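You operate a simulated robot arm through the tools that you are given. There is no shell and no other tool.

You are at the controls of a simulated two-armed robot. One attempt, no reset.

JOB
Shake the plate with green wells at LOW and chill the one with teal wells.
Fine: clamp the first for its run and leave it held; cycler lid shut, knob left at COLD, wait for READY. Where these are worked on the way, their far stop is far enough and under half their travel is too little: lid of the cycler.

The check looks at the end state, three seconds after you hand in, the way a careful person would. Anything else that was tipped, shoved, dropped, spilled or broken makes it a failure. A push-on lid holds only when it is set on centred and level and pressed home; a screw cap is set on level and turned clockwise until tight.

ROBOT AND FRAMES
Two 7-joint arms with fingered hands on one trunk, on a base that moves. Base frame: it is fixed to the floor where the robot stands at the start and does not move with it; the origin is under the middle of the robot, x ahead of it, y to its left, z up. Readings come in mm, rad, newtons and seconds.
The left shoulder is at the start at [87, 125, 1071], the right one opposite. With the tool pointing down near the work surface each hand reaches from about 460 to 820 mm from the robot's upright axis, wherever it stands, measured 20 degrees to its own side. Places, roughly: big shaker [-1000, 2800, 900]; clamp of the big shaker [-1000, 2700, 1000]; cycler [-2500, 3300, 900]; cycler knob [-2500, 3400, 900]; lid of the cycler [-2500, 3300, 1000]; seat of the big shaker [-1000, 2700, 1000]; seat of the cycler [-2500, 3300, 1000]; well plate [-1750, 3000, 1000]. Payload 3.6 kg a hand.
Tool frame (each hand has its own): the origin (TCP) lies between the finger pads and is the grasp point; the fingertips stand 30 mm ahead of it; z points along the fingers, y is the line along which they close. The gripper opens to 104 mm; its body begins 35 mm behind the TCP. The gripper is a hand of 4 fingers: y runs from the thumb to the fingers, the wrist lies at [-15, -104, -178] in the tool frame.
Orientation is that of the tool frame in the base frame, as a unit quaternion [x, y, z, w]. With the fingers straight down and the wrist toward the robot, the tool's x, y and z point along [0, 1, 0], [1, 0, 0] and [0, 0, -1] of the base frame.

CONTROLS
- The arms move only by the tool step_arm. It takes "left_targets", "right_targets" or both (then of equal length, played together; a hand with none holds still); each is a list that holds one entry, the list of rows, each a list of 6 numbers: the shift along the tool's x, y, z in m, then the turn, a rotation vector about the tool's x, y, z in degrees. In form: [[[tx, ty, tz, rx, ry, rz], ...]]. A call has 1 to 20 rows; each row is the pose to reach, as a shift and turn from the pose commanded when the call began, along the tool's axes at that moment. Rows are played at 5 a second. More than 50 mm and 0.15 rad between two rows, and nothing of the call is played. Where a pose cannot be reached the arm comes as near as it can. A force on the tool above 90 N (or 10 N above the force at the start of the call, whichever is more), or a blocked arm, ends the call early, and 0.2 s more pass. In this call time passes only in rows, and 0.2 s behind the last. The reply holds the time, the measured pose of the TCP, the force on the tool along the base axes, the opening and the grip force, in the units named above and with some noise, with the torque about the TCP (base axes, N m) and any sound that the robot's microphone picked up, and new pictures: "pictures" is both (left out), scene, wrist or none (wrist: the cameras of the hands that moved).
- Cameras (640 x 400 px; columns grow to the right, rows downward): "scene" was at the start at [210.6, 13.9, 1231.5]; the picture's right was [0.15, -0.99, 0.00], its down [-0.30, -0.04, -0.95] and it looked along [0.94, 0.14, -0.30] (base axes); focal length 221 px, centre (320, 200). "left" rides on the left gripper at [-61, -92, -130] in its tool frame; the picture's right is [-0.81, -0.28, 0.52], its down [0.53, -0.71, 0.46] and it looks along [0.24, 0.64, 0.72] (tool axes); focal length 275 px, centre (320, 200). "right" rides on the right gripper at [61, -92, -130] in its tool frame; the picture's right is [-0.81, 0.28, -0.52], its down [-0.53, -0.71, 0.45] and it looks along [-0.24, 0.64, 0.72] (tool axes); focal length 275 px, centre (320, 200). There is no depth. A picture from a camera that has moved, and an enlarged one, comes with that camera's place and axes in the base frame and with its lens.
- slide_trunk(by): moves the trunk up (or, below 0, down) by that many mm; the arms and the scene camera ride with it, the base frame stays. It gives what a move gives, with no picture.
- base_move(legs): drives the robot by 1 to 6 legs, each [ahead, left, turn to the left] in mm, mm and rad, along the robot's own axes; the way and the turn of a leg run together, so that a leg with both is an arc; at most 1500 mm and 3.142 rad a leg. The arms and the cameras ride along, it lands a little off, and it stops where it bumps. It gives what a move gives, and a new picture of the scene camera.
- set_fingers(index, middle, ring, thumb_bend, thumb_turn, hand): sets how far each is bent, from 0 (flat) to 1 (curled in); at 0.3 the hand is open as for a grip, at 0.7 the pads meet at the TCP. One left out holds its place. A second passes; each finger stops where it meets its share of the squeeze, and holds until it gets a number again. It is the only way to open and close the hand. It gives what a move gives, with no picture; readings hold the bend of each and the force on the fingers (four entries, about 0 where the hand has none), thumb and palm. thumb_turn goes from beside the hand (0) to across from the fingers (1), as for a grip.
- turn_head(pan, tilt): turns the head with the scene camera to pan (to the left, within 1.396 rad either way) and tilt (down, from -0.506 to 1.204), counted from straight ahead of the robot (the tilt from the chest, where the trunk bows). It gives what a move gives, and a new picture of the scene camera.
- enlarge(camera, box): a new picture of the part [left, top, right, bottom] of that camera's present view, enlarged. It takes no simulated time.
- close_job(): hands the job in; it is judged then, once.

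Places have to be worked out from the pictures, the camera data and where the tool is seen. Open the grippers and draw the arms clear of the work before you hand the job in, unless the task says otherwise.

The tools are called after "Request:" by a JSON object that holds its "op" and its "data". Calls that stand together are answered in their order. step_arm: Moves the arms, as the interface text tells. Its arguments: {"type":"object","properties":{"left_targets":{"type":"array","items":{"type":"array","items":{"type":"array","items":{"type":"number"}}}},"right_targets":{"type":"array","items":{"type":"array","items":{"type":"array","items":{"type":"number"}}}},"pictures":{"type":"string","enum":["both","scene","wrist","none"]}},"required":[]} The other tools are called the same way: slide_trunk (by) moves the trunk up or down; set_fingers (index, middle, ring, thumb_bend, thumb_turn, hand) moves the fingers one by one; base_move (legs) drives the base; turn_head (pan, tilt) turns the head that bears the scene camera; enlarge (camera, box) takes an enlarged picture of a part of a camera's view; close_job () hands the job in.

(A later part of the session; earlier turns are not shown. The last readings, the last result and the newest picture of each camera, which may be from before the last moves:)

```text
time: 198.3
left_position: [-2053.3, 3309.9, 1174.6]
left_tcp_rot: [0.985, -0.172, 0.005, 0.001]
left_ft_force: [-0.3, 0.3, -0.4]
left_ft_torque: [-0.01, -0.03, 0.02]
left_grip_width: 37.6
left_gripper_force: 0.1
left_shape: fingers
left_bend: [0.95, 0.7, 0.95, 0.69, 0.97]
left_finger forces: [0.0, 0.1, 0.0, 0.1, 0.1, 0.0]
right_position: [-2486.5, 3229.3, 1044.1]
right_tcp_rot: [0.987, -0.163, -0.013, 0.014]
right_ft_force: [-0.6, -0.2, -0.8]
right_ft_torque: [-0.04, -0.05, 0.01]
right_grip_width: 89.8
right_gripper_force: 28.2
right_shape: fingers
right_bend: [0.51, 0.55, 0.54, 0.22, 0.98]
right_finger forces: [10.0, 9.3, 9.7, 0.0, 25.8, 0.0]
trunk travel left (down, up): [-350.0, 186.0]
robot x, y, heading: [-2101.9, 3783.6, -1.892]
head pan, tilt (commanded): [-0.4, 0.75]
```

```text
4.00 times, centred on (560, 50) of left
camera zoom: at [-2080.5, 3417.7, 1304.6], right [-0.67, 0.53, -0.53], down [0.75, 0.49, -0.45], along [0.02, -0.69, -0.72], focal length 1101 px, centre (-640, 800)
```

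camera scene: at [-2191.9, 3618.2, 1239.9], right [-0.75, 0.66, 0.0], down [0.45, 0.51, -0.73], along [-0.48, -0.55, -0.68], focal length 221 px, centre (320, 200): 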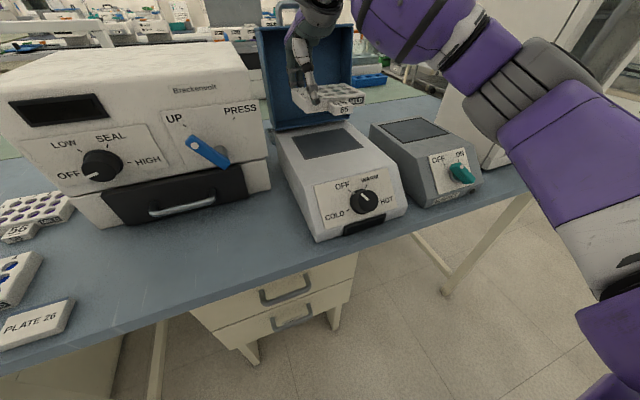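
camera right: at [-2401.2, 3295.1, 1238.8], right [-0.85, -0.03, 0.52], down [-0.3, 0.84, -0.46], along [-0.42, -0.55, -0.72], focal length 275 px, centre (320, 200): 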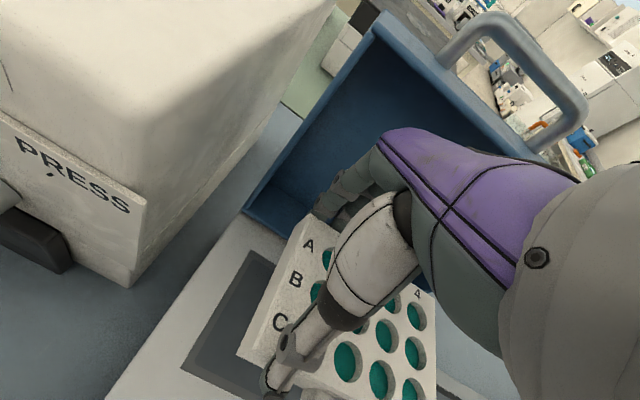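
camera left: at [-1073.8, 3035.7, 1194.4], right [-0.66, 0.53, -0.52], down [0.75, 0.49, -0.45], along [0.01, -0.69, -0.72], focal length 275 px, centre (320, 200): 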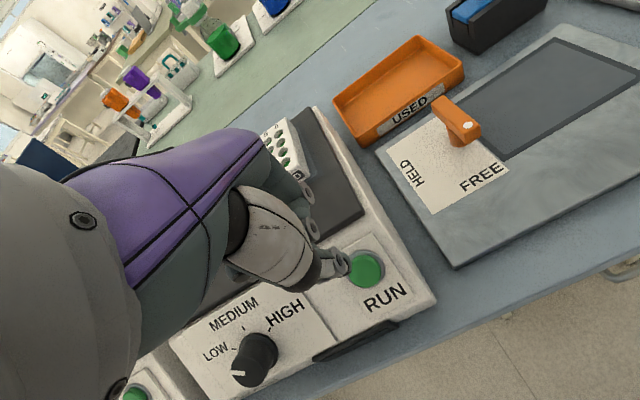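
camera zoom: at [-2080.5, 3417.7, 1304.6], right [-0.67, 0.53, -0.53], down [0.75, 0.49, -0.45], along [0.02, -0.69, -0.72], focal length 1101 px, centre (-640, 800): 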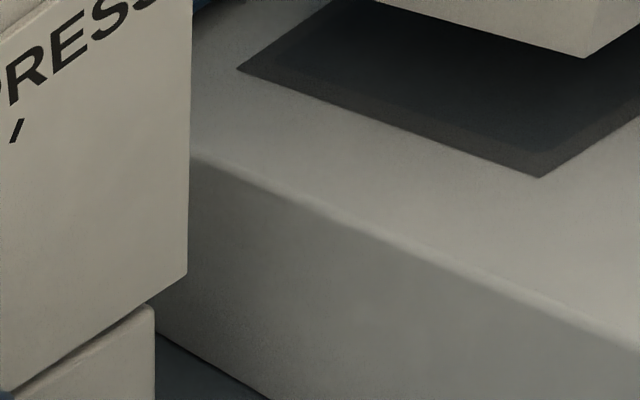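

Plate and seat are now parallel and centred to ~2 mm (bottom at z≈1005). I trim 2 mm left and lower to just above the seat.

Request:
{"op": "step_arm", "data": {"right_targets": [[[0.002, 0, 0.008, 0, 0, 0], [0.002, 0, 0.016, 0, 0, 0], [0.002, 0, 0.02, 0, 0, 0]]], "pictures": "none"}}

Request:
{"op": "enlarge", "data": {"camera": "scene", "box": [260, 80, 380, 180]}}

Request:
{"op": "enlarge", "data": {"camera": "left", "box": [480, 0, 640, 100]}}

```text
time: 199.2
left_position: [-2053.6, 3310.5, 1174.2]
left_tcp_rot: [0.985, -0.172, 0.003, 0.001]
left_ft_force: [0.7, -0.4, 0.0]
left_ft_torque: [0.02, -0.01, -0.02]
left_grip_width: 37.5
left_gripper_force: 0.0
left_shape: fingers
left_bend: [0.95, 0.7, 0.95, 0.69, 0.97]
left_finger forces: [0.0, 0.0, 0.0, 0.0, 0.0, 0.0]
right_position: [-2483.6, 3228.6, 1024.5]
right_tcp_rot: [0.987, -0.162, -0.013, 0.014]
right_ft_force: [-0.4, 0.4, -1.2]
right_ft_torque: [-0.06, -0.04, -0.01]
right_grip_width: 89.7
right_gripper_force: 28.0
right_shape: fingers
right_bend: [0.51, 0.55, 0.54, 0.22, 0.98]
right_finger forces: [10.1, 9.2, 9.8, 0.0, 25.7, 0.0]
trunk travel left (down, up): [-350.0, 186.0]
robot x, y, heading: [-2104.8, 3784.4, -1.888]
head pan, tilt (commanded): [-0.4, 0.75]
```

```text
4.00 times, centred on (320, 130) of scene
camera zoom: at [-2191.9, 3618.8, 1240.0], right [-0.75, 0.66, 0.0], down [0.45, 0.51, -0.73], along [-0.48, -0.55, -0.68], focal length 886 px, centre (320, 480)
```

zoom: 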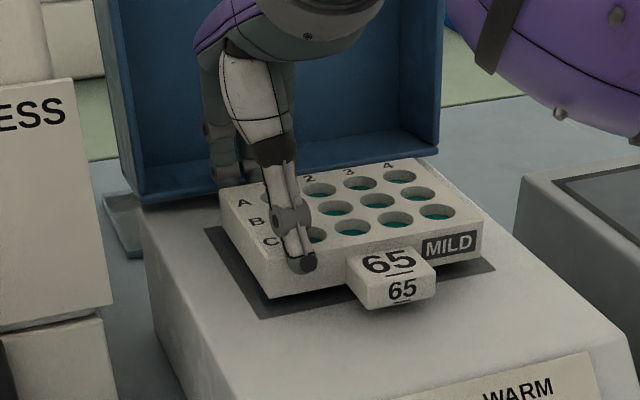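

```text
4.00 times, centred on (560, 50) of left
camera zoom: at [-2080.3, 3417.7, 1304.6], right [-0.67, 0.53, -0.53], down [0.75, 0.49, -0.45], along [0.02, -0.69, -0.72], focal length 1101 px, centre (-640, 800)
```

zoom: 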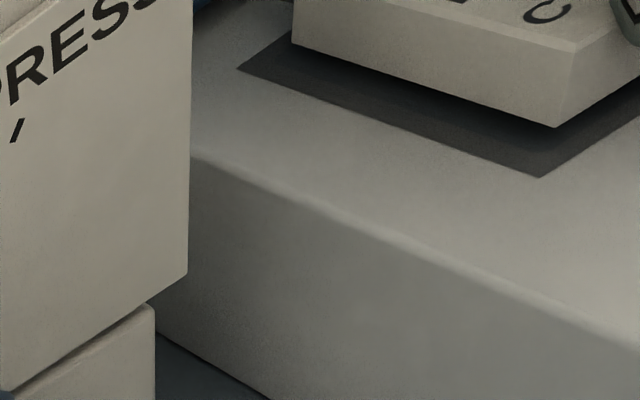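

The plate hovers a few mm above the seat, well inside its frame. I lower in 2 mm steps to contact.

Request:
{"op": "step_arm", "data": {"right_targets": [[[0, 0, 0.002, 0, 0, 0], [0, 0, 0.004, 0, 0, 0]]], "pictures": "none"}}

```text
time: 199.8
left_position: [-2052.8, 3310.4, 1174.5]
left_tcp_rot: [0.985, -0.171, 0.003, 0.002]
left_ft_force: [0.3, 0.4, 0.9]
left_ft_torque: [0.02, -0.01, 0.03]
left_grip_width: 37.4
left_gripper_force: 0.1
left_shape: fingers
left_bend: [0.95, 0.7, 0.95, 0.69, 0.97]
left_finger forces: [0.1, 0.0, 0.0, 0.0, 0.1, 0.0]
right_position: [-2485.7, 3229.1, 1020.1]
right_tcp_rot: [0.987, -0.162, -0.012, 0.014]
right_ft_force: [-0.7, 0.1, -1.4]
right_ft_torque: [-0.05, -0.03, -0.01]
right_grip_width: 89.7
right_gripper_force: 27.3
right_shape: fingers
right_bend: [0.51, 0.55, 0.54, 0.22, 0.98]
right_finger forces: [10.1, 9.2, 9.8, 0.0, 25.7, 0.0]
trunk travel left (down, up): [-350.0, 186.0]
robot x, y, heading: [-2100.5, 3784.1, -1.889]
head pan, tilt (commanded): [-0.4, 0.75]
```

No contact yet at z≈1020; I continue downward gently.

Request:
{"op": "step_arm", "data": {"right_targets": [[[0, 0, 0.0015, 0, 0, 0], [0, 0, 0.003, 0, 0, 0]]], "pictures": "none"}}

Request:
{"op": "enlarge", "data": {"camera": "left", "box": [480, 0, 640, 100]}}

```text
time: 200.3
left_position: [-2053.2, 3310.7, 1173.5]
left_tcp_rot: [0.985, -0.172, 0.004, 0.001]
left_ft_force: [-0.5, -0.2, -0.1]
left_ft_torque: [-0.01, -0.05, -0.02]
left_grip_width: 37.6
left_gripper_force: 0.1
left_shape: fingers
left_bend: [0.95, 0.7, 0.95, 0.69, 0.97]
left_finger forces: [0.1, 0.0, 0.0, 0.0, 0.0, 0.0]
right_position: [-2484.8, 3228.4, 1017.4]
right_tcp_rot: [0.986, -0.163, -0.012, 0.015]
right_ft_force: [0.2, 0.6, 1.1]
right_ft_torque: [-0.11, -0.01, 0.03]
right_grip_width: 89.6
right_gripper_force: 27.3
right_shape: fingers
right_bend: [0.51, 0.55, 0.54, 0.22, 0.98]
right_finger forces: [10.2, 9.2, 9.8, 0.1, 26.0, 0.0]
trunk travel left (down, up): [-350.0, 186.0]
robot x, y, heading: [-2104.7, 3783.2, -1.889]
head pan, tilt (commanded): [-0.4, 0.75]
```

```text
4.00 times, centred on (560, 50) of left
camera zoom: at [-2080.2, 3418.0, 1304.7], right [-0.67, 0.53, -0.53], down [0.75, 0.49, -0.45], along [0.02, -0.69, -0.72], focal length 1101 px, centre (-640, 800)
```

zoom: 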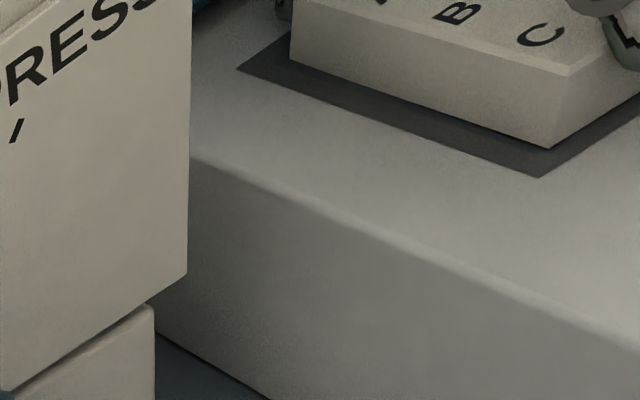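

Light contact (≈2.5 N). I release evenly, keeping the finger opening small because of the lid behind.

Request:
{"op": "set_fingers", "data": {"hand": "right", "index": 0.45, "middle": 0.49, "ring": 0.48, "thumb_bend": 0.12}}

Request:
{"op": "enlarge", "data": {"camera": "left", "box": [480, 0, 640, 100]}}

Request:
{"op": "enlarge", "data": {"camera": "scene", "box": [260, 80, 380, 180]}}

Request:
{"op": "enlarge", "data": {"camera": "right", "box": [180, 120, 440, 400]}}

```text
time: 201.3
left_position: [-2053.3, 3309.6, 1173.1]
left_tcp_rot: [0.985, -0.172, 0.004, 0.002]
left_ft_force: [0.4, 0.5, 0.6]
left_ft_torque: [-0.03, -0.01, 0.01]
left_grip_width: 37.7
left_gripper_force: 0.1
left_shape: fingers
left_bend: [0.95, 0.7, 0.95, 0.69, 0.97]
left_finger forces: [0.0, 0.0, 0.0, 0.1, 0.0, 0.1]
right_position: [-2484.2, 3228.1, 1017.2]
right_tcp_rot: [0.987, -0.163, -0.012, 0.014]
right_ft_force: [0.4, 0.9, -0.1]
right_ft_torque: [0.02, -0.03, 0.0]
right_grip_width: 98.8
right_gripper_force: 0.2
right_shape: fingers
right_bend: [0.45, 0.49, 0.48, 0.12, 0.96]
right_finger forces: [0.0, 0.3, 0.0, 0.0, 0.1, 0.1]
trunk travel left (down, up): [-350.0, 186.0]
robot x, y, heading: [-2103.7, 3784.6, -1.892]
head pan, tilt (commanded): [-0.4, 0.75]
```

```text
4.00 times, centred on (560, 50) of left
camera zoom: at [-2080.2, 3417.8, 1304.6], right [-0.67, 0.53, -0.53], down [0.75, 0.49, -0.45], along [0.02, -0.69, -0.72], focal length 1101 px, centre (-640, 800)
```

zoom: 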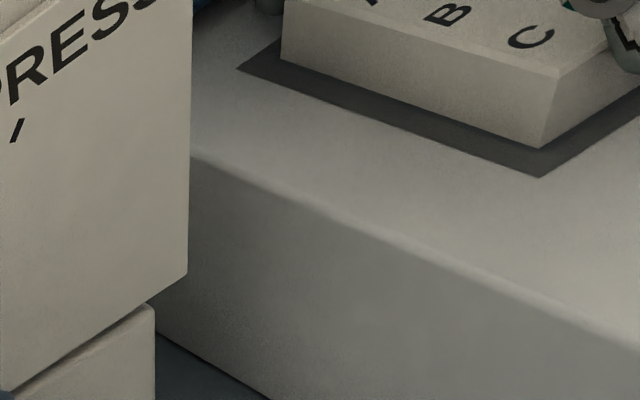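

```text
4.00 times, centred on (320, 130) of scene
camera zoom: at [-2191.8, 3618.8, 1240.0], right [-0.75, 0.66, 0.0], down [0.45, 0.51, -0.73], along [-0.48, -0.55, -0.68], focal length 886 px, centre (320, 480)
```

zoom: 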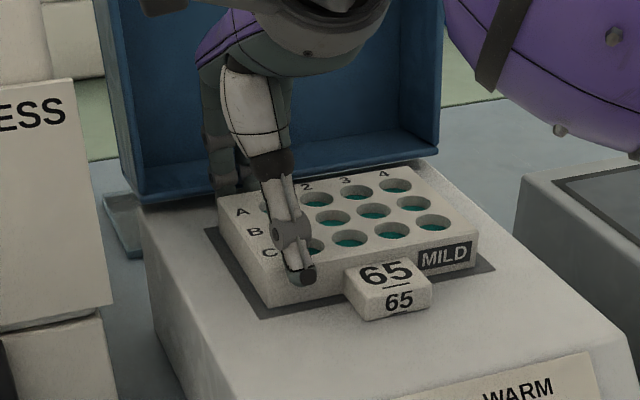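

```text
1.43 times, centred on (310, 260) of right
camera zoom: at [-2392.9, 3298.8, 1143.1], right [-0.84, 0.01, 0.54], down [-0.29, 0.84, -0.47], along [-0.46, -0.55, -0.7], focal length 393 px, centre (334, 114)
```

zoom: 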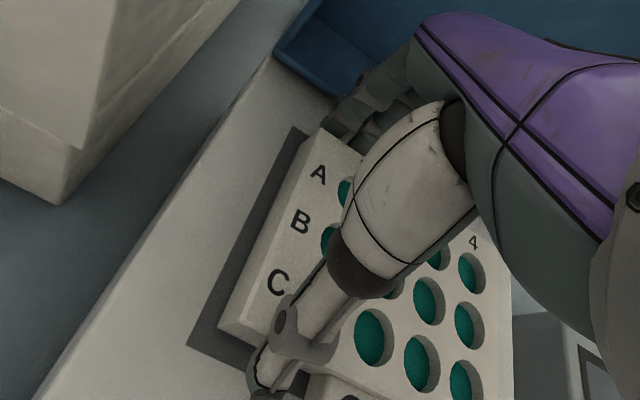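

Released; the plate sits squarely inside the seat frame. I lift straight up and retract toward me.

Request:
{"op": "step_arm", "data": {"right_targets": [[[0, 0, -0.012, 0, 0, 0], [0, 0, -0.035, 0, 0, 0], [0, -0.005, -0.07, 0, 0, 0], [0, -0.03, -0.1, 0, 0, 0], [0, -0.07, -0.12, 0, 0, 0], [0, -0.11, -0.14, 0, 0, 0], [0, -0.15, -0.15, 0, 0, 0]]], "pictures": "both"}}

Request:
{"op": "enlarge", "data": {"camera": "scene", "box": [240, 60, 400, 200]}}

Request:
{"op": "enlarge", "data": {"camera": "left", "box": [480, 0, 640, 100]}}

```text
time: 202.9
left_position: [-2052.3, 3310.6, 1175.1]
left_tcp_rot: [0.985, -0.171, 0.004, 0.002]
left_ft_force: [-0.7, 0.0, -0.5]
left_ft_torque: [-0.01, 0.01, 0.04]
left_grip_width: 37.8
left_gripper_force: 0.1
left_shape: fingers
left_bend: [0.95, 0.7, 0.95, 0.69, 0.97]
left_finger forces: [0.1, 0.0, 0.0, 0.0, 0.0, 0.1]
right_position: [-2432.1, 3375.0, 1162.4]
right_tcp_rot: [0.986, -0.163, -0.013, 0.014]
right_ft_force: [0.4, -0.2, -0.1]
right_ft_torque: [-0.03, 0.01, 0.03]
right_grip_width: 98.8
right_gripper_force: 0.0
right_shape: fingers
right_bend: [0.45, 0.49, 0.48, 0.12, 0.96]
right_finger forces: [0.1, 0.1, 0.0, 0.1, 0.0, 0.1]
trunk travel left (down, up): [-350.0, 186.0]
robot x, y, heading: [-2100.5, 3781.6, -1.888]
head pan, tilt (commanded): [-0.4, 0.75]
camera scene: at [-2191.7, 3619.5, 1240.1], right [-0.75, 0.66, 0.0], down [0.45, 0.51, -0.73], along [-0.48, -0.55, -0.68], focal length 221 px, centre (320, 200)
camera right: at [-2340.6, 3445.4, 1288.6], right [-0.84, 0.01, 0.54], down [-0.29, 0.84, -0.47], along [-0.46, -0.55, -0.7], focal length 275 px, centre (320, 200)
```

scene: 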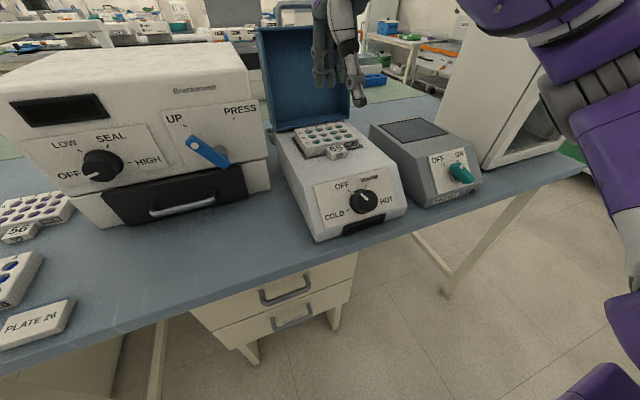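
right: 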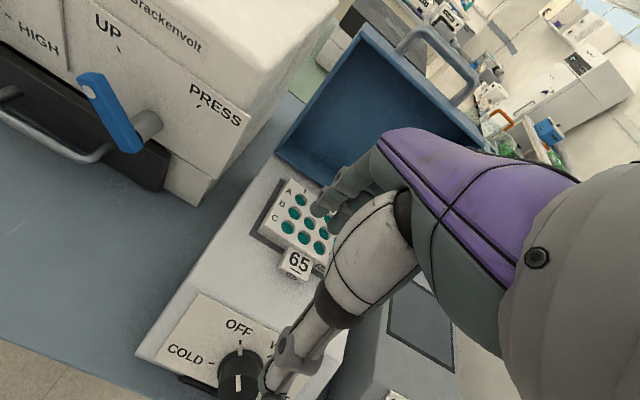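

```text
2.86 times, centred on (320, 130) of scene
camera zoom: at [-2191.7, 3619.5, 1240.1], right [-0.75, 0.66, 0.0], down [0.45, 0.51, -0.73], along [-0.48, -0.55, -0.68], focal length 633 px, centre (320, 400)
```

zoom: 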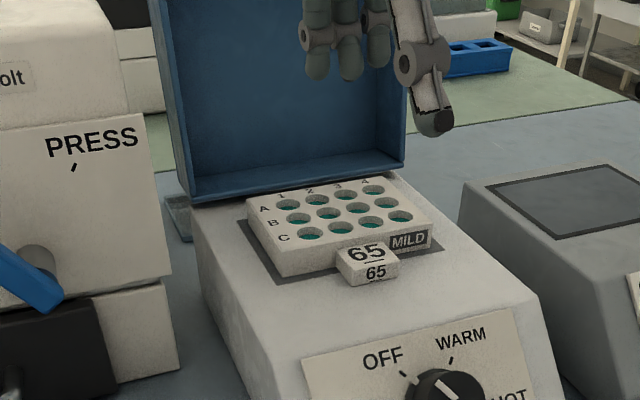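

```text
4.00 times, centred on (560, 50) of left
camera zoom: at [-2080.1, 3418.5, 1304.8], right [-0.67, 0.53, -0.53], down [0.75, 0.49, -0.45], along [0.02, -0.69, -0.72], focal length 1101 px, centre (-640, 800)
```

zoom: 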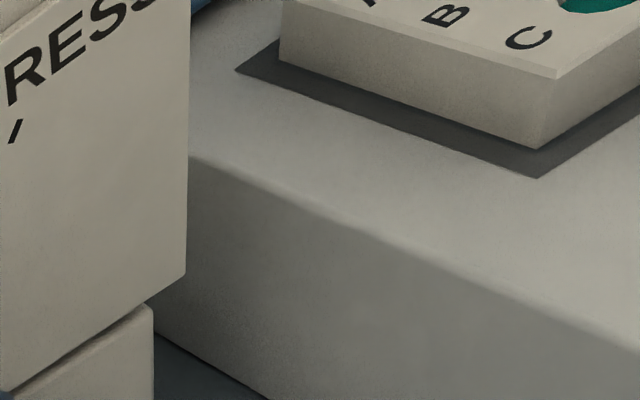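

Plate 65 is centred and aligned in the seat (≈8 mm margin left, 9 mm front and back). Now I need to close the lid; I locate the handle bar of the open lid.

Request:
{"op": "enlarge", "data": {"camera": "right", "box": [260, 0, 520, 170]}}

Request:
{"op": "turn_head", "data": {"pan": -0.35, "tilt": 0.35}}

Request:
{"op": "enlarge", "data": {"camera": "scene", "box": [220, 60, 420, 220]}}

```text
2.35 times, centred on (390, 85) of right
camera zoom: at [-2340.6, 3445.4, 1288.6], right [-0.84, 0.01, 0.54], down [-0.29, 0.84, -0.47], along [-0.46, -0.55, -0.7], focal length 648 px, centre (155, 471)
```

zoom: 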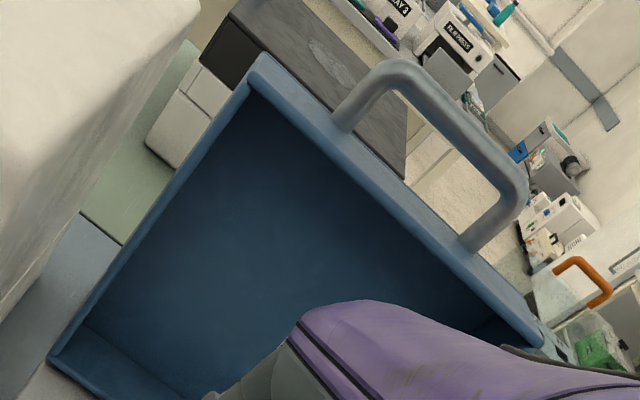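

```text
time: 203.8
left_position: [-2053.9, 3311.2, 1175.1]
left_tcp_rot: [0.985, -0.172, 0.004, 0.002]
left_ft_force: [-1.0, 1.1, 0.7]
left_ft_torque: [-0.05, -0.02, 0.01]
left_grip_width: 37.2
left_gripper_force: 0.0
left_shape: fingers
left_bend: [0.95, 0.7, 0.95, 0.69, 0.97]
left_finger forces: [0.1, 0.0, 0.0, 0.1, 0.0, 0.0]
right_position: [-2433.4, 3373.5, 1161.7]
right_tcp_rot: [0.986, -0.163, -0.013, 0.014]
right_ft_force: [-0.8, 0.7, 0.2]
right_ft_torque: [-0.03, 0.02, 0.01]
right_grip_width: 99.1
right_gripper_force: 0.1
right_shape: fingers
right_bend: [0.45, 0.49, 0.48, 0.12, 0.96]
right_finger forces: [0.0, 0.1, 0.1, 0.0, 0.0, 0.0]
trunk travel left (down, up): [-350.0, 186.0]
robot x, y, heading: [-2105.9, 3783.8, -1.891]
head pan, tilt (commanded): [-0.351, 0.351]
camera scene: at [-2195.1, 3608.3, 1275.6], right [-0.78, 0.62, 0.0], down [0.21, 0.27, -0.94], along [-0.58, -0.74, -0.34], focal length 221 px, centre (320, 200)
```

scene: 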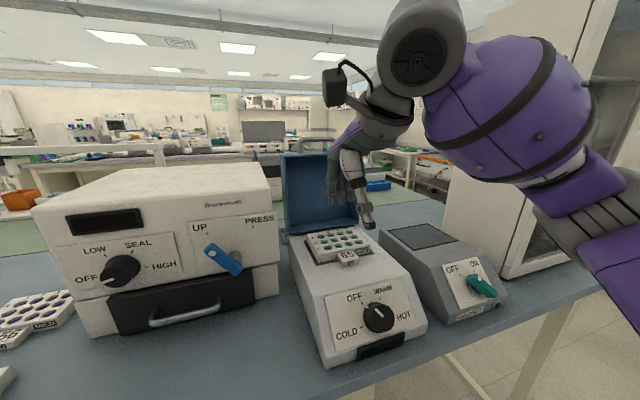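

```text
2.50 times, centred on (320, 140) of scene
camera zoom: at [-2195.1, 3608.3, 1275.6], right [-0.78, 0.62, 0.0], down [0.21, 0.27, -0.94], along [-0.58, -0.74, -0.34], focal length 554 px, centre (320, 350)
```

zoom: 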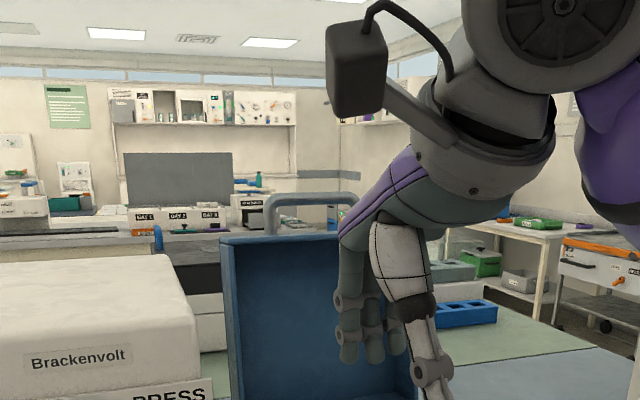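

The open lid's bar is at about v-depth 2165 mm, z≈1222. I'll straddle it from above (fingers behind, thumb in front) to draw it forward. I raise the trunk for reach, open the hand, and move up 40 mm closer.

Request:
{"op": "slide_trunk", "data": {"by": 180}}

Request:
{"op": "set_fingers", "data": {"hand": "right", "index": 0.3, "middle": 0.3, "ring": 0.3, "thumb_bend": 0.3}}

Request:
{"op": "base_move", "data": {"legs": [[40, 0, 0]]}}

Request:
{"op": "enlarge", "data": {"camera": "right", "box": [0, 0, 640, 400]}}

```text
time: 205.8
left_position: [-2053.4, 3307.9, 1354.2]
left_tcp_rot: [0.985, -0.172, 0.004, 0.001]
left_ft_force: [0.0, -1.4, 0.0]
left_ft_torque: [0.02, 0.02, 0.0]
left_grip_width: 37.9
left_gripper_force: 0.0
left_shape: fingers
left_bend: [0.95, 0.7, 0.95, 0.69, 0.97]
left_finger forces: [0.0, 0.0, 0.0, 0.0, 0.0, 0.0]
right_position: [-2432.3, 3373.9, 1341.3]
right_tcp_rot: [0.987, -0.162, -0.012, 0.012]
right_ft_force: [0.6, -0.4, 0.3]
right_ft_torque: [0.01, -0.01, 0.01]
right_grip_width: 98.8
right_gripper_force: 0.1
right_shape: fingers
right_bend: [0.45, 0.49, 0.48, 0.12, 0.96]
right_finger forces: [0.1, 0.1, 0.0, 0.0, 0.1, 0.1]
trunk travel left (down, up): [-530.0, 6.0]
robot x, y, heading: [-2101.9, 3780.6, -1.889]
head pan, tilt (commanded): [-0.351, 0.351]
```

```text
time: 206.8
left_position: [-2053.8, 3310.7, 1354.1]
left_tcp_rot: [0.985, -0.171, 0.004, 0.002]
left_ft_force: [-0.1, -0.6, -1.0]
left_ft_torque: [0.01, 0.01, 0.02]
left_grip_width: 37.6
left_gripper_force: 0.1
left_shape: fingers
left_bend: [0.95, 0.7, 0.95, 0.69, 0.97]
left_finger forces: [0.0, 0.1, 0.0, 0.0, 0.1, 0.1]
right_position: [-2432.5, 3374.1, 1342.2]
right_tcp_rot: [0.987, -0.162, -0.012, 0.014]
right_ft_force: [0.5, 0.2, 0.6]
right_ft_torque: [-0.02, 0.03, 0.01]
right_grip_width: 103.3
right_gripper_force: 0.0
right_shape: fingers
right_bend: [0.3, 0.3, 0.3, 0.3, 0.97]
right_finger forces: [0.1, 0.0, 0.0, 0.0, 0.0, 0.0]
trunk travel left (down, up): [-530.0, 6.0]
robot x, y, heading: [-2099.3, 3782.8, -1.89]
head pan, tilt (commanded): [-0.351, 0.351]
```

```text
time: 207.7
left_position: [-2065.9, 3275.4, 1355.3]
left_tcp_rot: [0.985, -0.172, 0.004, 0.002]
left_ft_force: [-1.2, 0.2, -0.5]
left_ft_torque: [-0.03, 0.01, 0.01]
left_grip_width: 37.5
left_gripper_force: 0.1
left_shape: fingers
left_bend: [0.95, 0.7, 0.95, 0.69, 0.97]
left_finger forces: [0.0, 0.0, 0.1, 0.1, 0.0, 0.0]
right_position: [-2443.2, 3338.5, 1344.4]
right_tcp_rot: [0.987, -0.162, -0.012, 0.015]
right_ft_force: [0.4, -0.4, -0.2]
right_ft_torque: [0.03, -0.04, 0.02]
right_grip_width: 103.2
right_gripper_force: 0.1
right_shape: fingers
right_bend: [0.3, 0.3, 0.3, 0.3, 0.97]
right_finger forces: [0.1, 0.0, 0.1, 0.0, 0.0, 0.0]
trunk travel left (down, up): [-530.0, 6.0]
robot x, y, heading: [-2117.6, 3746.8, -1.887]
head pan, tilt (commanded): [-0.351, 0.351]
camera scene: at [-2175.8, 3666.5, 1472.2], right [-0.78, 0.62, 0.0], down [0.21, 0.27, -0.94], along [-0.58, -0.74, -0.34], focal length 221 px, centre (320, 200)
```

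scene: 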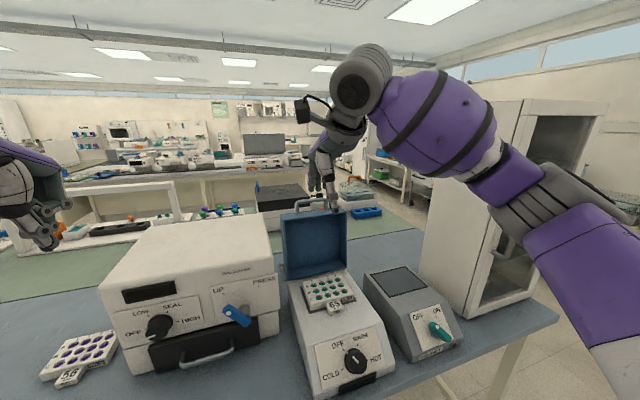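

```text
1.00 times, centred on (320, 200) of right (not enlarged: the box is as wide or as high as the picture)
camera zoom: at [-2352.2, 3409.3, 1469.9], right [-0.84, 0.01, 0.54], down [-0.29, 0.83, -0.47], along [-0.46, -0.55, -0.7], focal length 275 px, centre (320, 200)
```

zoom: 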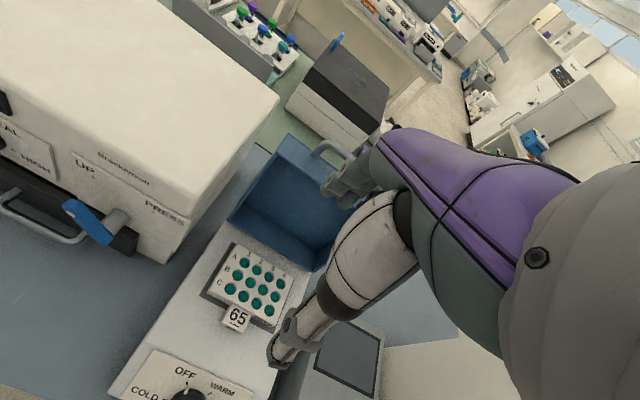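

Request:
{"op": "enlarge", "data": {"camera": "right", "box": [220, 110, 400, 270]}}

Request:
{"op": "enlarge", "data": {"camera": "scene", "box": [260, 170, 380, 300]}}

```text
2.50 times, centred on (310, 190) of right
camera zoom: at [-2352.2, 3409.3, 1469.9], right [-0.84, 0.01, 0.54], down [-0.29, 0.83, -0.47], along [-0.46, -0.55, -0.7], focal length 688 px, centre (345, 225)
```

zoom: 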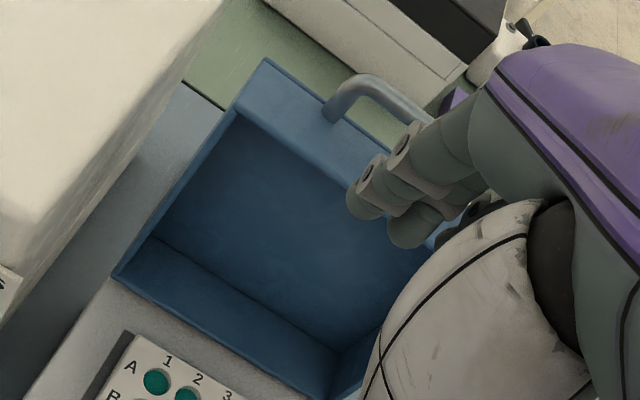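

```text
3.08 times, centred on (320, 235) of scene
camera zoom: at [-2175.8, 3666.5, 1472.2], right [-0.78, 0.62, 0.0], down [0.21, 0.27, -0.94], along [-0.58, -0.74, -0.34], focal length 681 px, centre (320, 92)
```

zoom: 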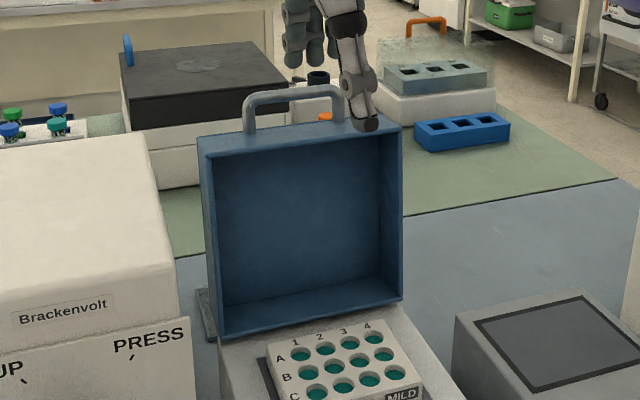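

The lid stands about vertical with its bar at z≈1237. With the hand opened 104 mm I can cage the lid's 60 mm-thick top edge: fingers behind, thumb in front. I move over it and descend.

Request:
{"op": "step_arm", "data": {"right_targets": [[[-0.006, 0.04, 0.01, 0, 0, 0], [-0.012, 0.08, 0.02, 0, 0, 0], [-0.019, 0.12, 0.03, 0, 0, 0], [-0.026, 0.16, 0.04, 0, 0, 0], [-0.034, 0.2, 0.044, 0, 0, 0], [-0.0345, 0.217, 0.05, 0, 0, 0]]], "pictures": "both"}}

Request:
{"op": "enlarge", "data": {"camera": "right", "box": [200, 100, 440, 340]}}

Request:
{"op": "enlarge", "data": {"camera": "scene", "box": [260, 150, 400, 280]}}

```text
time: 209.1
left_position: [-2067.6, 3275.0, 1355.8]
left_tcp_rot: [0.985, -0.172, 0.004, 0.003]
left_ft_force: [-0.2, -0.2, 0.1]
left_ft_torque: [0.01, -0.02, 0.02]
left_grip_width: 37.6
left_gripper_force: 0.1
left_shape: fingers
left_bend: [0.95, 0.7, 0.95, 0.69, 0.97]
left_finger forces: [0.0, 0.0, 0.0, 0.0, 0.0, 0.0]
right_position: [-2541.5, 3158.5, 1306.1]
right_tcp_rot: [0.986, -0.163, -0.012, 0.015]
right_ft_force: [-0.9, 0.6, -0.8]
right_ft_torque: [0.01, -0.01, 0.01]
right_grip_width: 102.9
right_gripper_force: 0.1
right_shape: fingers
right_bend: [0.3, 0.3, 0.3, 0.3, 0.98]
right_finger forces: [0.1, 0.0, 0.1, 0.0, 0.0, 0.0]
right hand out of reach, approached as far as the arm can: row 6
trunk travel left (down, up): [-530.0, 6.0]
robot x, y, heading: [-2112.9, 3746.2, -1.893]
head pan, tilt (commanded): [-0.351, 0.351]
camera scene: at [-2177.8, 3665.8, 1471.9], right [-0.78, 0.62, 0.0], down [0.21, 0.27, -0.94], along [-0.58, -0.74, -0.34], focal length 221 px, centre (320, 200)
camera right: at [-2451.2, 3228.3, 1431.2], right [-0.84, 0.01, 0.54], down [-0.29, 0.83, -0.47], along [-0.46, -0.55, -0.7], focal length 275 px, centre (320, 200)
```

scene: 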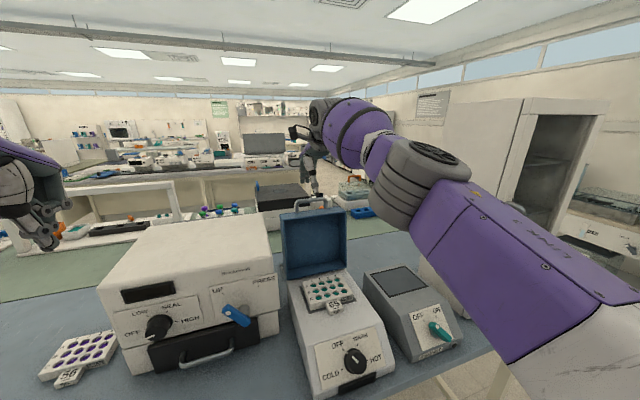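
right: 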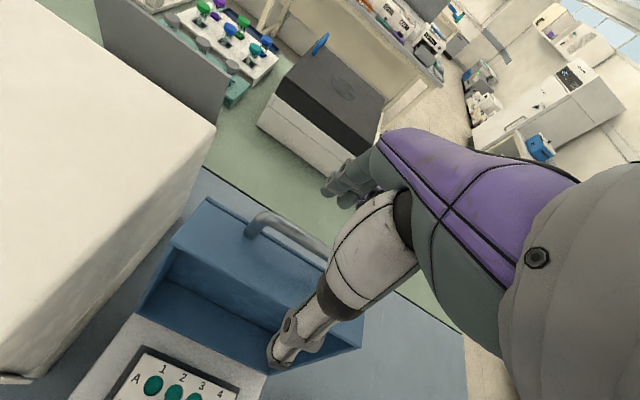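

```text
1.67 times, centred on (320, 220) of right
camera zoom: at [-2451.2, 3228.3, 1431.2], right [-0.84, 0.01, 0.54], down [-0.29, 0.83, -0.47], along [-0.46, -0.55, -0.7], focal length 459 px, centre (320, 167)
```

zoom: 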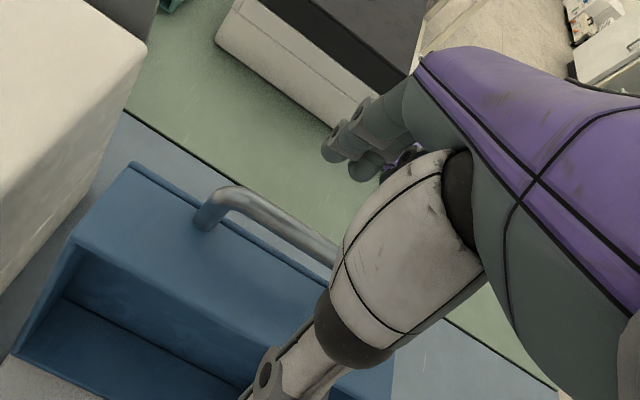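

```text
3.08 times, centred on (330, 215) of scene
camera zoom: at [-2177.8, 3665.8, 1471.9], right [-0.78, 0.62, 0.0], down [0.21, 0.27, -0.94], along [-0.58, -0.74, -0.34], focal length 681 px, centre (289, 154)
```

zoom: 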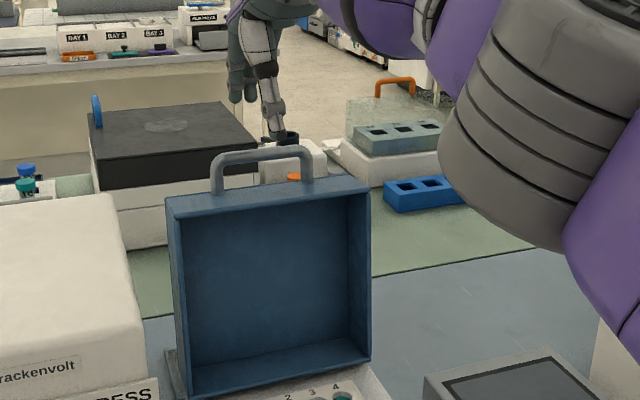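

The hand is above the lid's edge. I descend partway and check alignment of fingers behind and thumb in front.

Request:
{"op": "step_arm", "data": {"right_targets": [[[0, 0.002, 0.015, 0, 0, 0], [0, 0.005, 0.03, 0, 0, 0], [0, 0.008, 0.04, 0, 0, 0]]], "pictures": "none"}}

Request:
{"op": "enlarge", "data": {"camera": "right", "box": [160, 140, 400, 400]}}

Request:
{"op": "enlarge", "data": {"camera": "scene", "box": [260, 150, 400, 280]}}

```text
time: 209.9
left_position: [-2064.7, 3272.2, 1354.9]
left_tcp_rot: [0.985, -0.172, 0.004, 0.001]
left_ft_force: [0.3, -0.9, 0.0]
left_ft_torque: [-0.04, -0.02, 0.03]
left_grip_width: 37.9
left_gripper_force: 0.0
left_shape: fingers
left_bend: [0.95, 0.7, 0.95, 0.69, 0.97]
left_finger forces: [0.0, 0.2, 0.1, 0.0, 0.0, 0.0]
right_position: [-2545.6, 3149.1, 1264.6]
right_tcp_rot: [0.987, -0.163, -0.013, 0.014]
right_ft_force: [-1.2, 0.6, 0.5]
right_ft_torque: [0.02, 0.0, 0.04]
right_grip_width: 103.4
right_gripper_force: 0.0
right_shape: fingers
right_bend: [0.3, 0.3, 0.3, 0.3, 0.98]
right_finger forces: [0.0, 0.0, 0.0, 0.1, 0.1, 0.0]
trunk travel left (down, up): [-530.0, 6.0]
robot x, y, heading: [-2118.9, 3744.9, -1.891]
head pan, tilt (commanded): [-0.351, 0.351]
```

```text
1.54 times, centred on (280, 270) of right
camera zoom: at [-2453.3, 3219.1, 1391.2], right [-0.84, 0.01, 0.54], down [-0.29, 0.84, -0.47], along [-0.46, -0.55, -0.7], focal length 424 px, centre (382, 92)
```

zoom: 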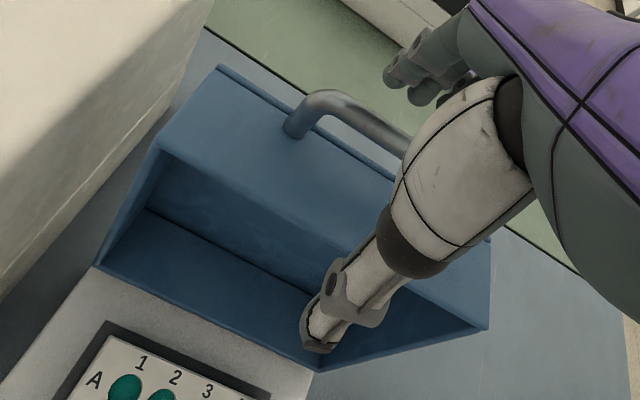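

```text
3.08 times, centred on (330, 215) of scene
camera zoom: at [-2176.1, 3664.0, 1471.8], right [-0.78, 0.62, 0.0], down [0.21, 0.27, -0.94], along [-0.58, -0.74, -0.34], focal length 681 px, centre (289, 154)
```

zoom: 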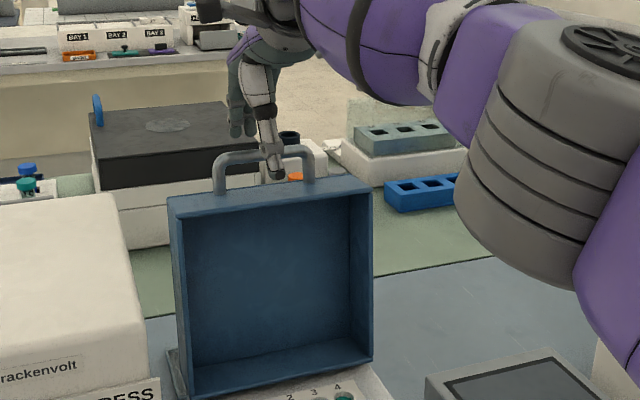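

Thumb is in front of the rim and the fingers are behind the back edge. I descend 35 mm so they overlap the lid's top edge.

Request:
{"op": "step_arm", "data": {"right_targets": [[[0, 0.0, 0.012, 0, 0, 0], [0, 0.0, 0.024, 0, 0, 0], [0, 0.0, 0.036, 0, 0, 0]]], "pictures": "none"}}

Request:
{"op": "enlarge", "data": {"camera": "right", "box": [160, 140, 400, 400]}}

Request:
{"op": "enlarge", "data": {"camera": "scene", "box": [260, 150, 400, 280]}}

```text
time: 210.7
left_position: [-2065.6, 3272.0, 1355.1]
left_tcp_rot: [0.985, -0.171, 0.004, 0.003]
left_ft_force: [-0.8, -0.7, 1.1]
left_ft_torque: [-0.01, 0.0, 0.02]
left_grip_width: 37.3
left_gripper_force: 0.1
left_shape: fingers
left_bend: [0.95, 0.7, 0.95, 0.69, 0.97]
left_finger forces: [0.0, 0.0, 0.0, 0.1, 0.0, 0.0]
right_position: [-2545.5, 3147.9, 1229.2]
right_tcp_rot: [0.986, -0.163, -0.012, 0.015]
right_ft_force: [-0.2, -1.1, 0.7]
right_ft_torque: [-0.1, -0.01, -0.03]
right_grip_width: 104.5
right_gripper_force: 0.5
right_shape: fingers
right_bend: [0.3, 0.3, 0.3, 0.3, 0.98]
right_finger forces: [1.4, 0.0, 0.0, 0.1, 0.0, 0.0]
trunk travel left (down, up): [-530.0, 6.0]
robot x, y, heading: [-2114.7, 3746.4, -1.888]
head pan, tilt (commanded): [-0.351, 0.351]
```

```text
1.54 times, centred on (280, 270) of right
camera zoom: at [-2454.6, 3218.7, 1356.2], right [-0.84, 0.01, 0.54], down [-0.29, 0.83, -0.47], along [-0.46, -0.55, -0.7], focal length 424 px, centre (382, 92)
```

zoom: 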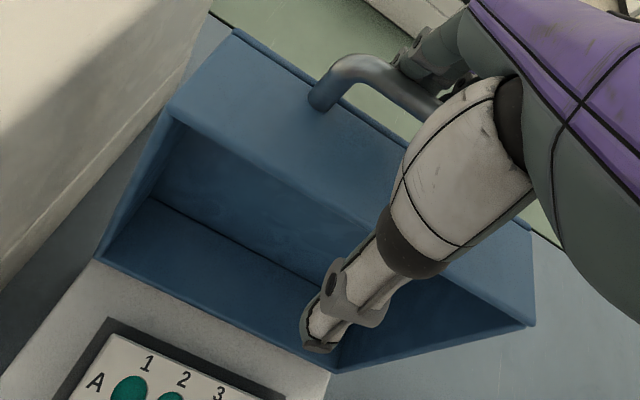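

```text
3.08 times, centred on (330, 215) of scene
camera zoom: at [-2176.6, 3664.5, 1471.9], right [-0.78, 0.62, 0.0], down [0.21, 0.27, -0.94], along [-0.58, -0.74, -0.34], focal length 681 px, centre (289, 154)
```

zoom: 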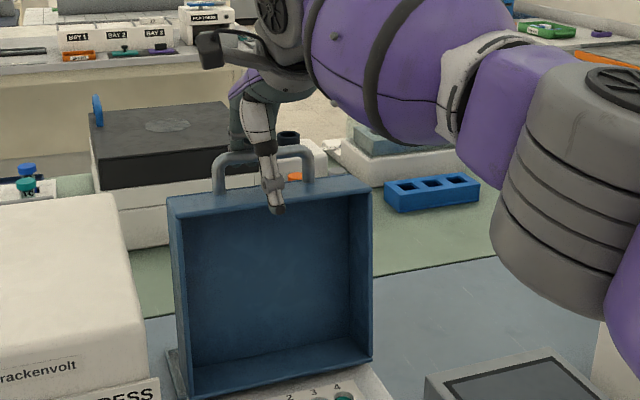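

An index fingertip touches the lid's back. I now draw the lid toward me along its arc, pitching the hand with it (20° first).

Request:
{"op": "step_arm", "data": {"right_targets": [[[0, -0.0209, -0.0012, -5, 0, 0], [0, -0.0419, -0.0005, -10, 0, 0], [0, -0.0627, 0.0019, -15, 0, 0], [0, -0.0832, 0.0062, -20, 0, 0]]], "pictures": "none"}}

Request:
{"op": "enlarge", "data": {"camera": "right", "box": [100, 50, 440, 400]}}

Request:
{"op": "enlarge", "data": {"camera": "scene", "box": [260, 150, 400, 280]}}

```text
time: 211.7
left_position: [-2064.5, 3274.0, 1356.0]
left_tcp_rot: [0.985, -0.172, 0.004, 0.003]
left_ft_force: [0.4, 0.2, 0.4]
left_ft_torque: [0.0, 0.0, 0.01]
left_grip_width: 37.4
left_gripper_force: 0.2
left_shape: fingers
left_bend: [0.95, 0.7, 0.95, 0.69, 0.97]
left_finger forces: [0.1, 0.1, 0.0, 0.0, 0.0, 0.1]
right_position: [-2519.9, 3228.2, 1223.2]
right_tcp_rot: [0.969, -0.158, -0.041, 0.186]
right_ft_force: [1.5, -1.8, 6.2]
right_ft_torque: [-0.27, 0.03, 0.09]
right_grip_width: 109.2
right_gripper_force: 2.8
right_shape: fingers
right_bend: [0.27, 0.3, 0.3, 0.3, 0.98]
right_finger forces: [5.7, 0.0, 0.1, 0.0, 0.0, 0.0]
trunk travel left (down, up): [-530.0, 6.0]
robot x, y, heading: [-2115.0, 3746.2, -1.891]
head pan, tilt (commanded): [-0.351, 0.351]
```

```text
1.14 times, centred on (270, 225) of right
camera zoom: at [-2416.8, 3334.4, 1307.6], right [-0.78, 0.2, 0.6], down [-0.36, 0.64, -0.68], along [-0.52, -0.74, -0.42], focal length 315 px, centre (377, 171)
```

zoom: 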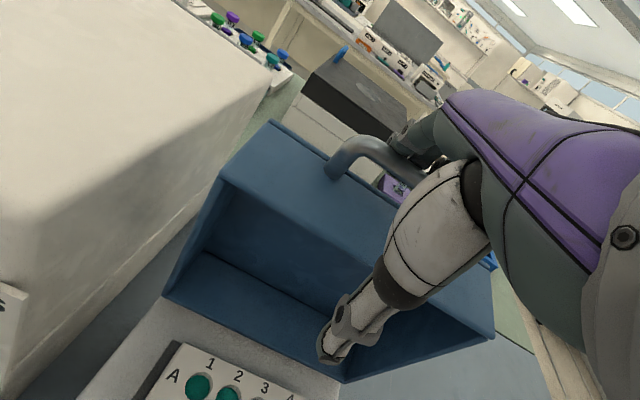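

```text
3.08 times, centred on (330, 215) of scene
camera zoom: at [-2175.7, 3665.6, 1472.0], right [-0.78, 0.62, 0.0], down [0.21, 0.27, -0.94], along [-0.58, -0.74, -0.34], focal length 681 px, centre (289, 154)
```

zoom: 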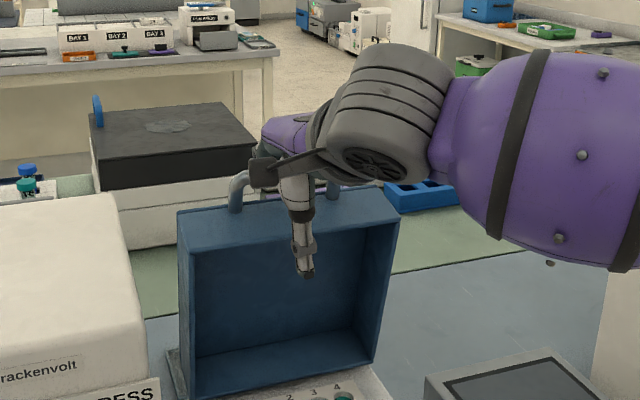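

The lid follows nicely (now ~70°). I repeat the same rigid arc motion for another 20°.

Request:
{"op": "step_arm", "data": {"right_targets": [[[0, -0.0209, -0.0012, -5, 0, 0], [0, -0.0419, -0.0005, -10, 0, 0], [0, -0.0627, 0.0019, -15, 0, 0], [0, -0.0832, 0.0062, -20, 0, 0]]], "pictures": "none"}}

Request:
{"op": "enlarge", "data": {"camera": "right", "box": [100, 50, 440, 400]}}

Request:
{"op": "enlarge", "data": {"camera": "scene", "box": [260, 150, 420, 310]}}

```text
time: 212.7
left_position: [-2063.8, 3273.7, 1356.0]
left_tcp_rot: [0.985, -0.172, 0.004, 0.002]
left_ft_force: [-0.8, -0.4, 0.5]
left_ft_torque: [0.02, -0.03, 0.01]
left_grip_width: 37.4
left_gripper_force: 0.0
left_shape: fingers
left_bend: [0.95, 0.7, 0.95, 0.69, 0.97]
left_finger forces: [0.0, 0.0, 0.0, 0.0, 0.0, 0.0]
right_position: [-2506.5, 3278.3, 1196.1]
right_tcp_rot: [0.942, -0.14, -0.043, 0.301]
right_ft_force: [2.8, 0.7, 10.1]
right_ft_torque: [-0.39, 0.09, 0.1]
right_grip_width: 110.0
right_gripper_force: 4.1
right_shape: fingers
right_bend: [0.26, 0.3, 0.3, 0.3, 0.98]
right_finger forces: [8.0, 0.0, 0.1, 0.0, 0.0, 0.1]
right hand out of reach, approached as far as the arm can: row 3, 4
trunk travel left (down, up): [-530.0, 6.0]
robot x, y, heading: [-2114.9, 3747.9, -1.89]
head pan, tilt (commanded): [-0.351, 0.351]
```

```text
1.14 times, centred on (270, 225) of right
camera zoom: at [-2404.3, 3404.7, 1249.0], right [-0.76, 0.31, 0.58], down [-0.42, 0.46, -0.79], along [-0.51, -0.83, -0.22], focal length 315 px, centre (377, 171)
```

zoom: 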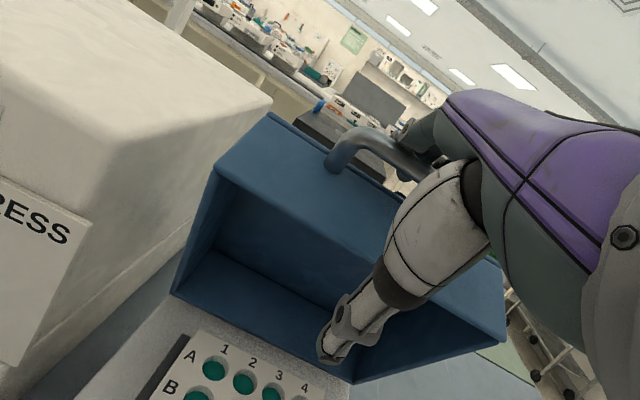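

```text
2.50 times, centred on (340, 230) of scene
camera zoom: at [-2175.5, 3665.5, 1472.0], right [-0.78, 0.62, 0.0], down [0.21, 0.27, -0.94], along [-0.58, -0.74, -0.34], focal length 554 px, centre (270, 125)
```

zoom: 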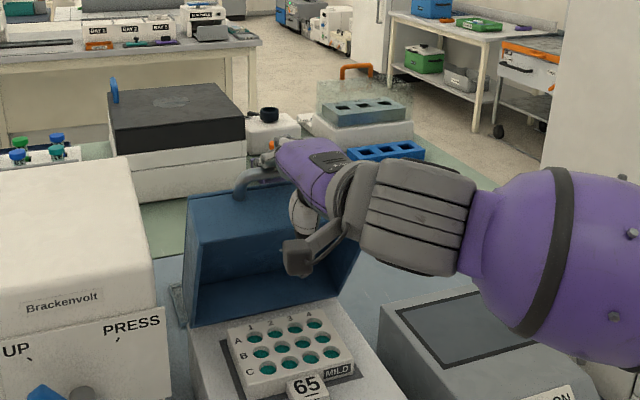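

The arm is nearing its folded limit. I ease the fingers off the bar slightly (thumb still in front as a catch) to see whether the lid holds by itself.

Request:
{"op": "step_arm", "data": {"right_targets": [[[0, 0.006, -0.001, 0, 0, 0], [0, 0.012, -0.003, 0, 0, 0]]], "pictures": "none"}}

Request:
{"op": "enlarge", "data": {"camera": "scene", "box": [260, 150, 420, 310]}}

Request:
{"op": "enlarge", "data": {"camera": "left", "box": [0, 0, 640, 400]}}

```text
time: 213.3
left_position: [-2064.6, 3272.4, 1354.4]
left_tcp_rot: [0.985, -0.172, 0.004, 0.001]
left_ft_force: [-0.1, -0.8, -0.2]
left_ft_torque: [-0.01, 0.01, -0.01]
left_grip_width: 37.5
left_gripper_force: 0.0
left_shape: fingers
left_bend: [0.95, 0.7, 0.95, 0.69, 0.97]
left_finger forces: [0.0, 0.1, 0.0, 0.0, 0.1, 0.0]
right_position: [-2509.3, 3270.1, 1201.0]
right_tcp_rot: [0.943, -0.14, -0.043, 0.297]
right_ft_force: [0.1, -0.4, 0.3]
right_ft_torque: [-0.02, 0.01, 0.03]
right_grip_width: 103.4
right_gripper_force: 0.1
right_shape: fingers
right_bend: [0.3, 0.3, 0.3, 0.3, 0.98]
right_finger forces: [0.1, 0.0, 0.1, 0.1, 0.1, 0.0]
trunk travel left (down, up): [-530.0, 6.0]
robot x, y, heading: [-2117.8, 3745.3, -1.891]
head pan, tilt (commanded): [-0.351, 0.351]
```

```text
2.50 times, centred on (340, 230) of scene
camera zoom: at [-2176.6, 3663.9, 1471.7], right [-0.78, 0.62, 0.0], down [0.21, 0.27, -0.94], along [-0.58, -0.74, -0.34], focal length 554 px, centre (270, 125)
```

zoom: 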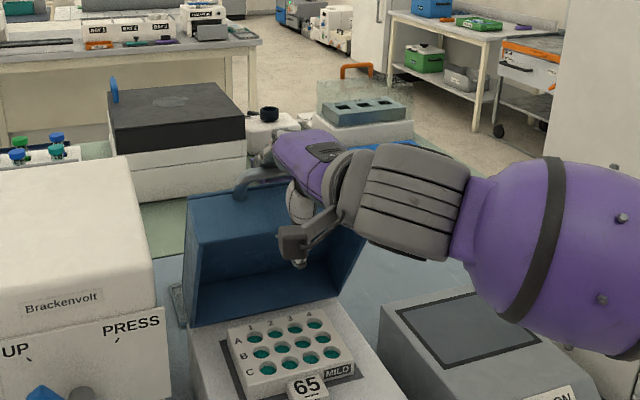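

```text
1.00 times, centred on (320, 200) of left (not enlarged: the box is as wide or as high as the picture)
camera zoom: at [-2092.7, 3380.2, 1484.3], right [-0.67, 0.53, -0.52], down [0.75, 0.49, -0.45], along [0.02, -0.69, -0.72], focal length 275 px, centre (320, 200)
```

zoom: 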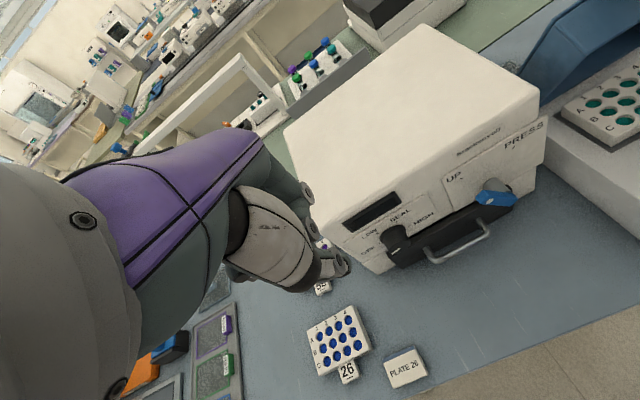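

The lid holds itself at ~57° (no load on the hand). I withdraw the hand along its own axis, then I'll push the bar down from above with a closed pinch.

Request:
{"op": "step_arm", "data": {"right_targets": [[[0, 0, -0.02, 0, 0, 0], [0, 0, -0.05, 0, 0, 0], [0, 0, -0.085, 0, 0, 0]]], "pictures": "none"}}

Request:
{"op": "enlarge", "data": {"camera": "scene", "box": [240, 120, 440, 310]}}

```text
time: 214.1
left_position: [-2065.7, 3273.4, 1355.9]
left_tcp_rot: [0.985, -0.173, 0.004, 0.002]
left_ft_force: [0.5, 0.3, 0.2]
left_ft_torque: [0.02, -0.04, 0.0]
left_grip_width: 37.6
left_gripper_force: 0.2
left_shape: fingers
left_bend: [0.95, 0.7, 0.95, 0.69, 0.97]
left_finger forces: [0.1, 0.1, 0.0, 0.1, 0.0, 0.0]
right_position: [-2494.3, 3318.1, 1271.4]
right_tcp_rot: [0.943, -0.14, -0.043, 0.299]
right_ft_force: [-0.2, -0.4, -0.4]
right_ft_torque: [-0.04, -0.01, -0.02]
right_grip_width: 103.8
right_gripper_force: 0.0
right_shape: fingers
right_bend: [0.3, 0.3, 0.3, 0.3, 0.98]
right_finger forces: [0.0, 0.0, 0.0, 0.0, 0.1, 0.1]
trunk travel left (down, up): [-530.0, 6.0]
robot x, y, heading: [-2120.0, 3744.8, -1.893]
head pan, tilt (commanded): [-0.351, 0.351]
```

```text
2.11 times, centred on (340, 215) of scene
camera zoom: at [-2176.2, 3665.1, 1471.9], right [-0.78, 0.62, 0.0], down [0.21, 0.27, -0.94], along [-0.58, -0.74, -0.34], focal length 466 px, centre (278, 168)
```

zoom: 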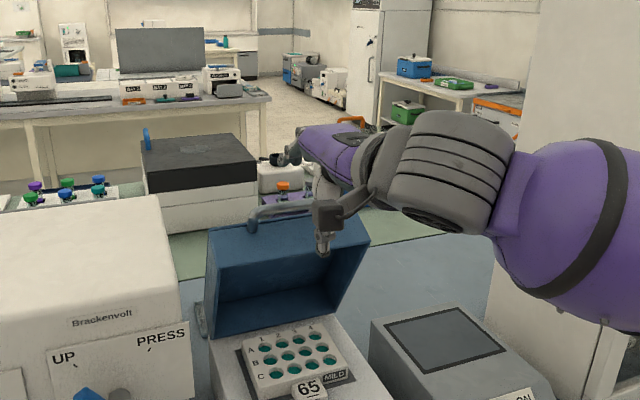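

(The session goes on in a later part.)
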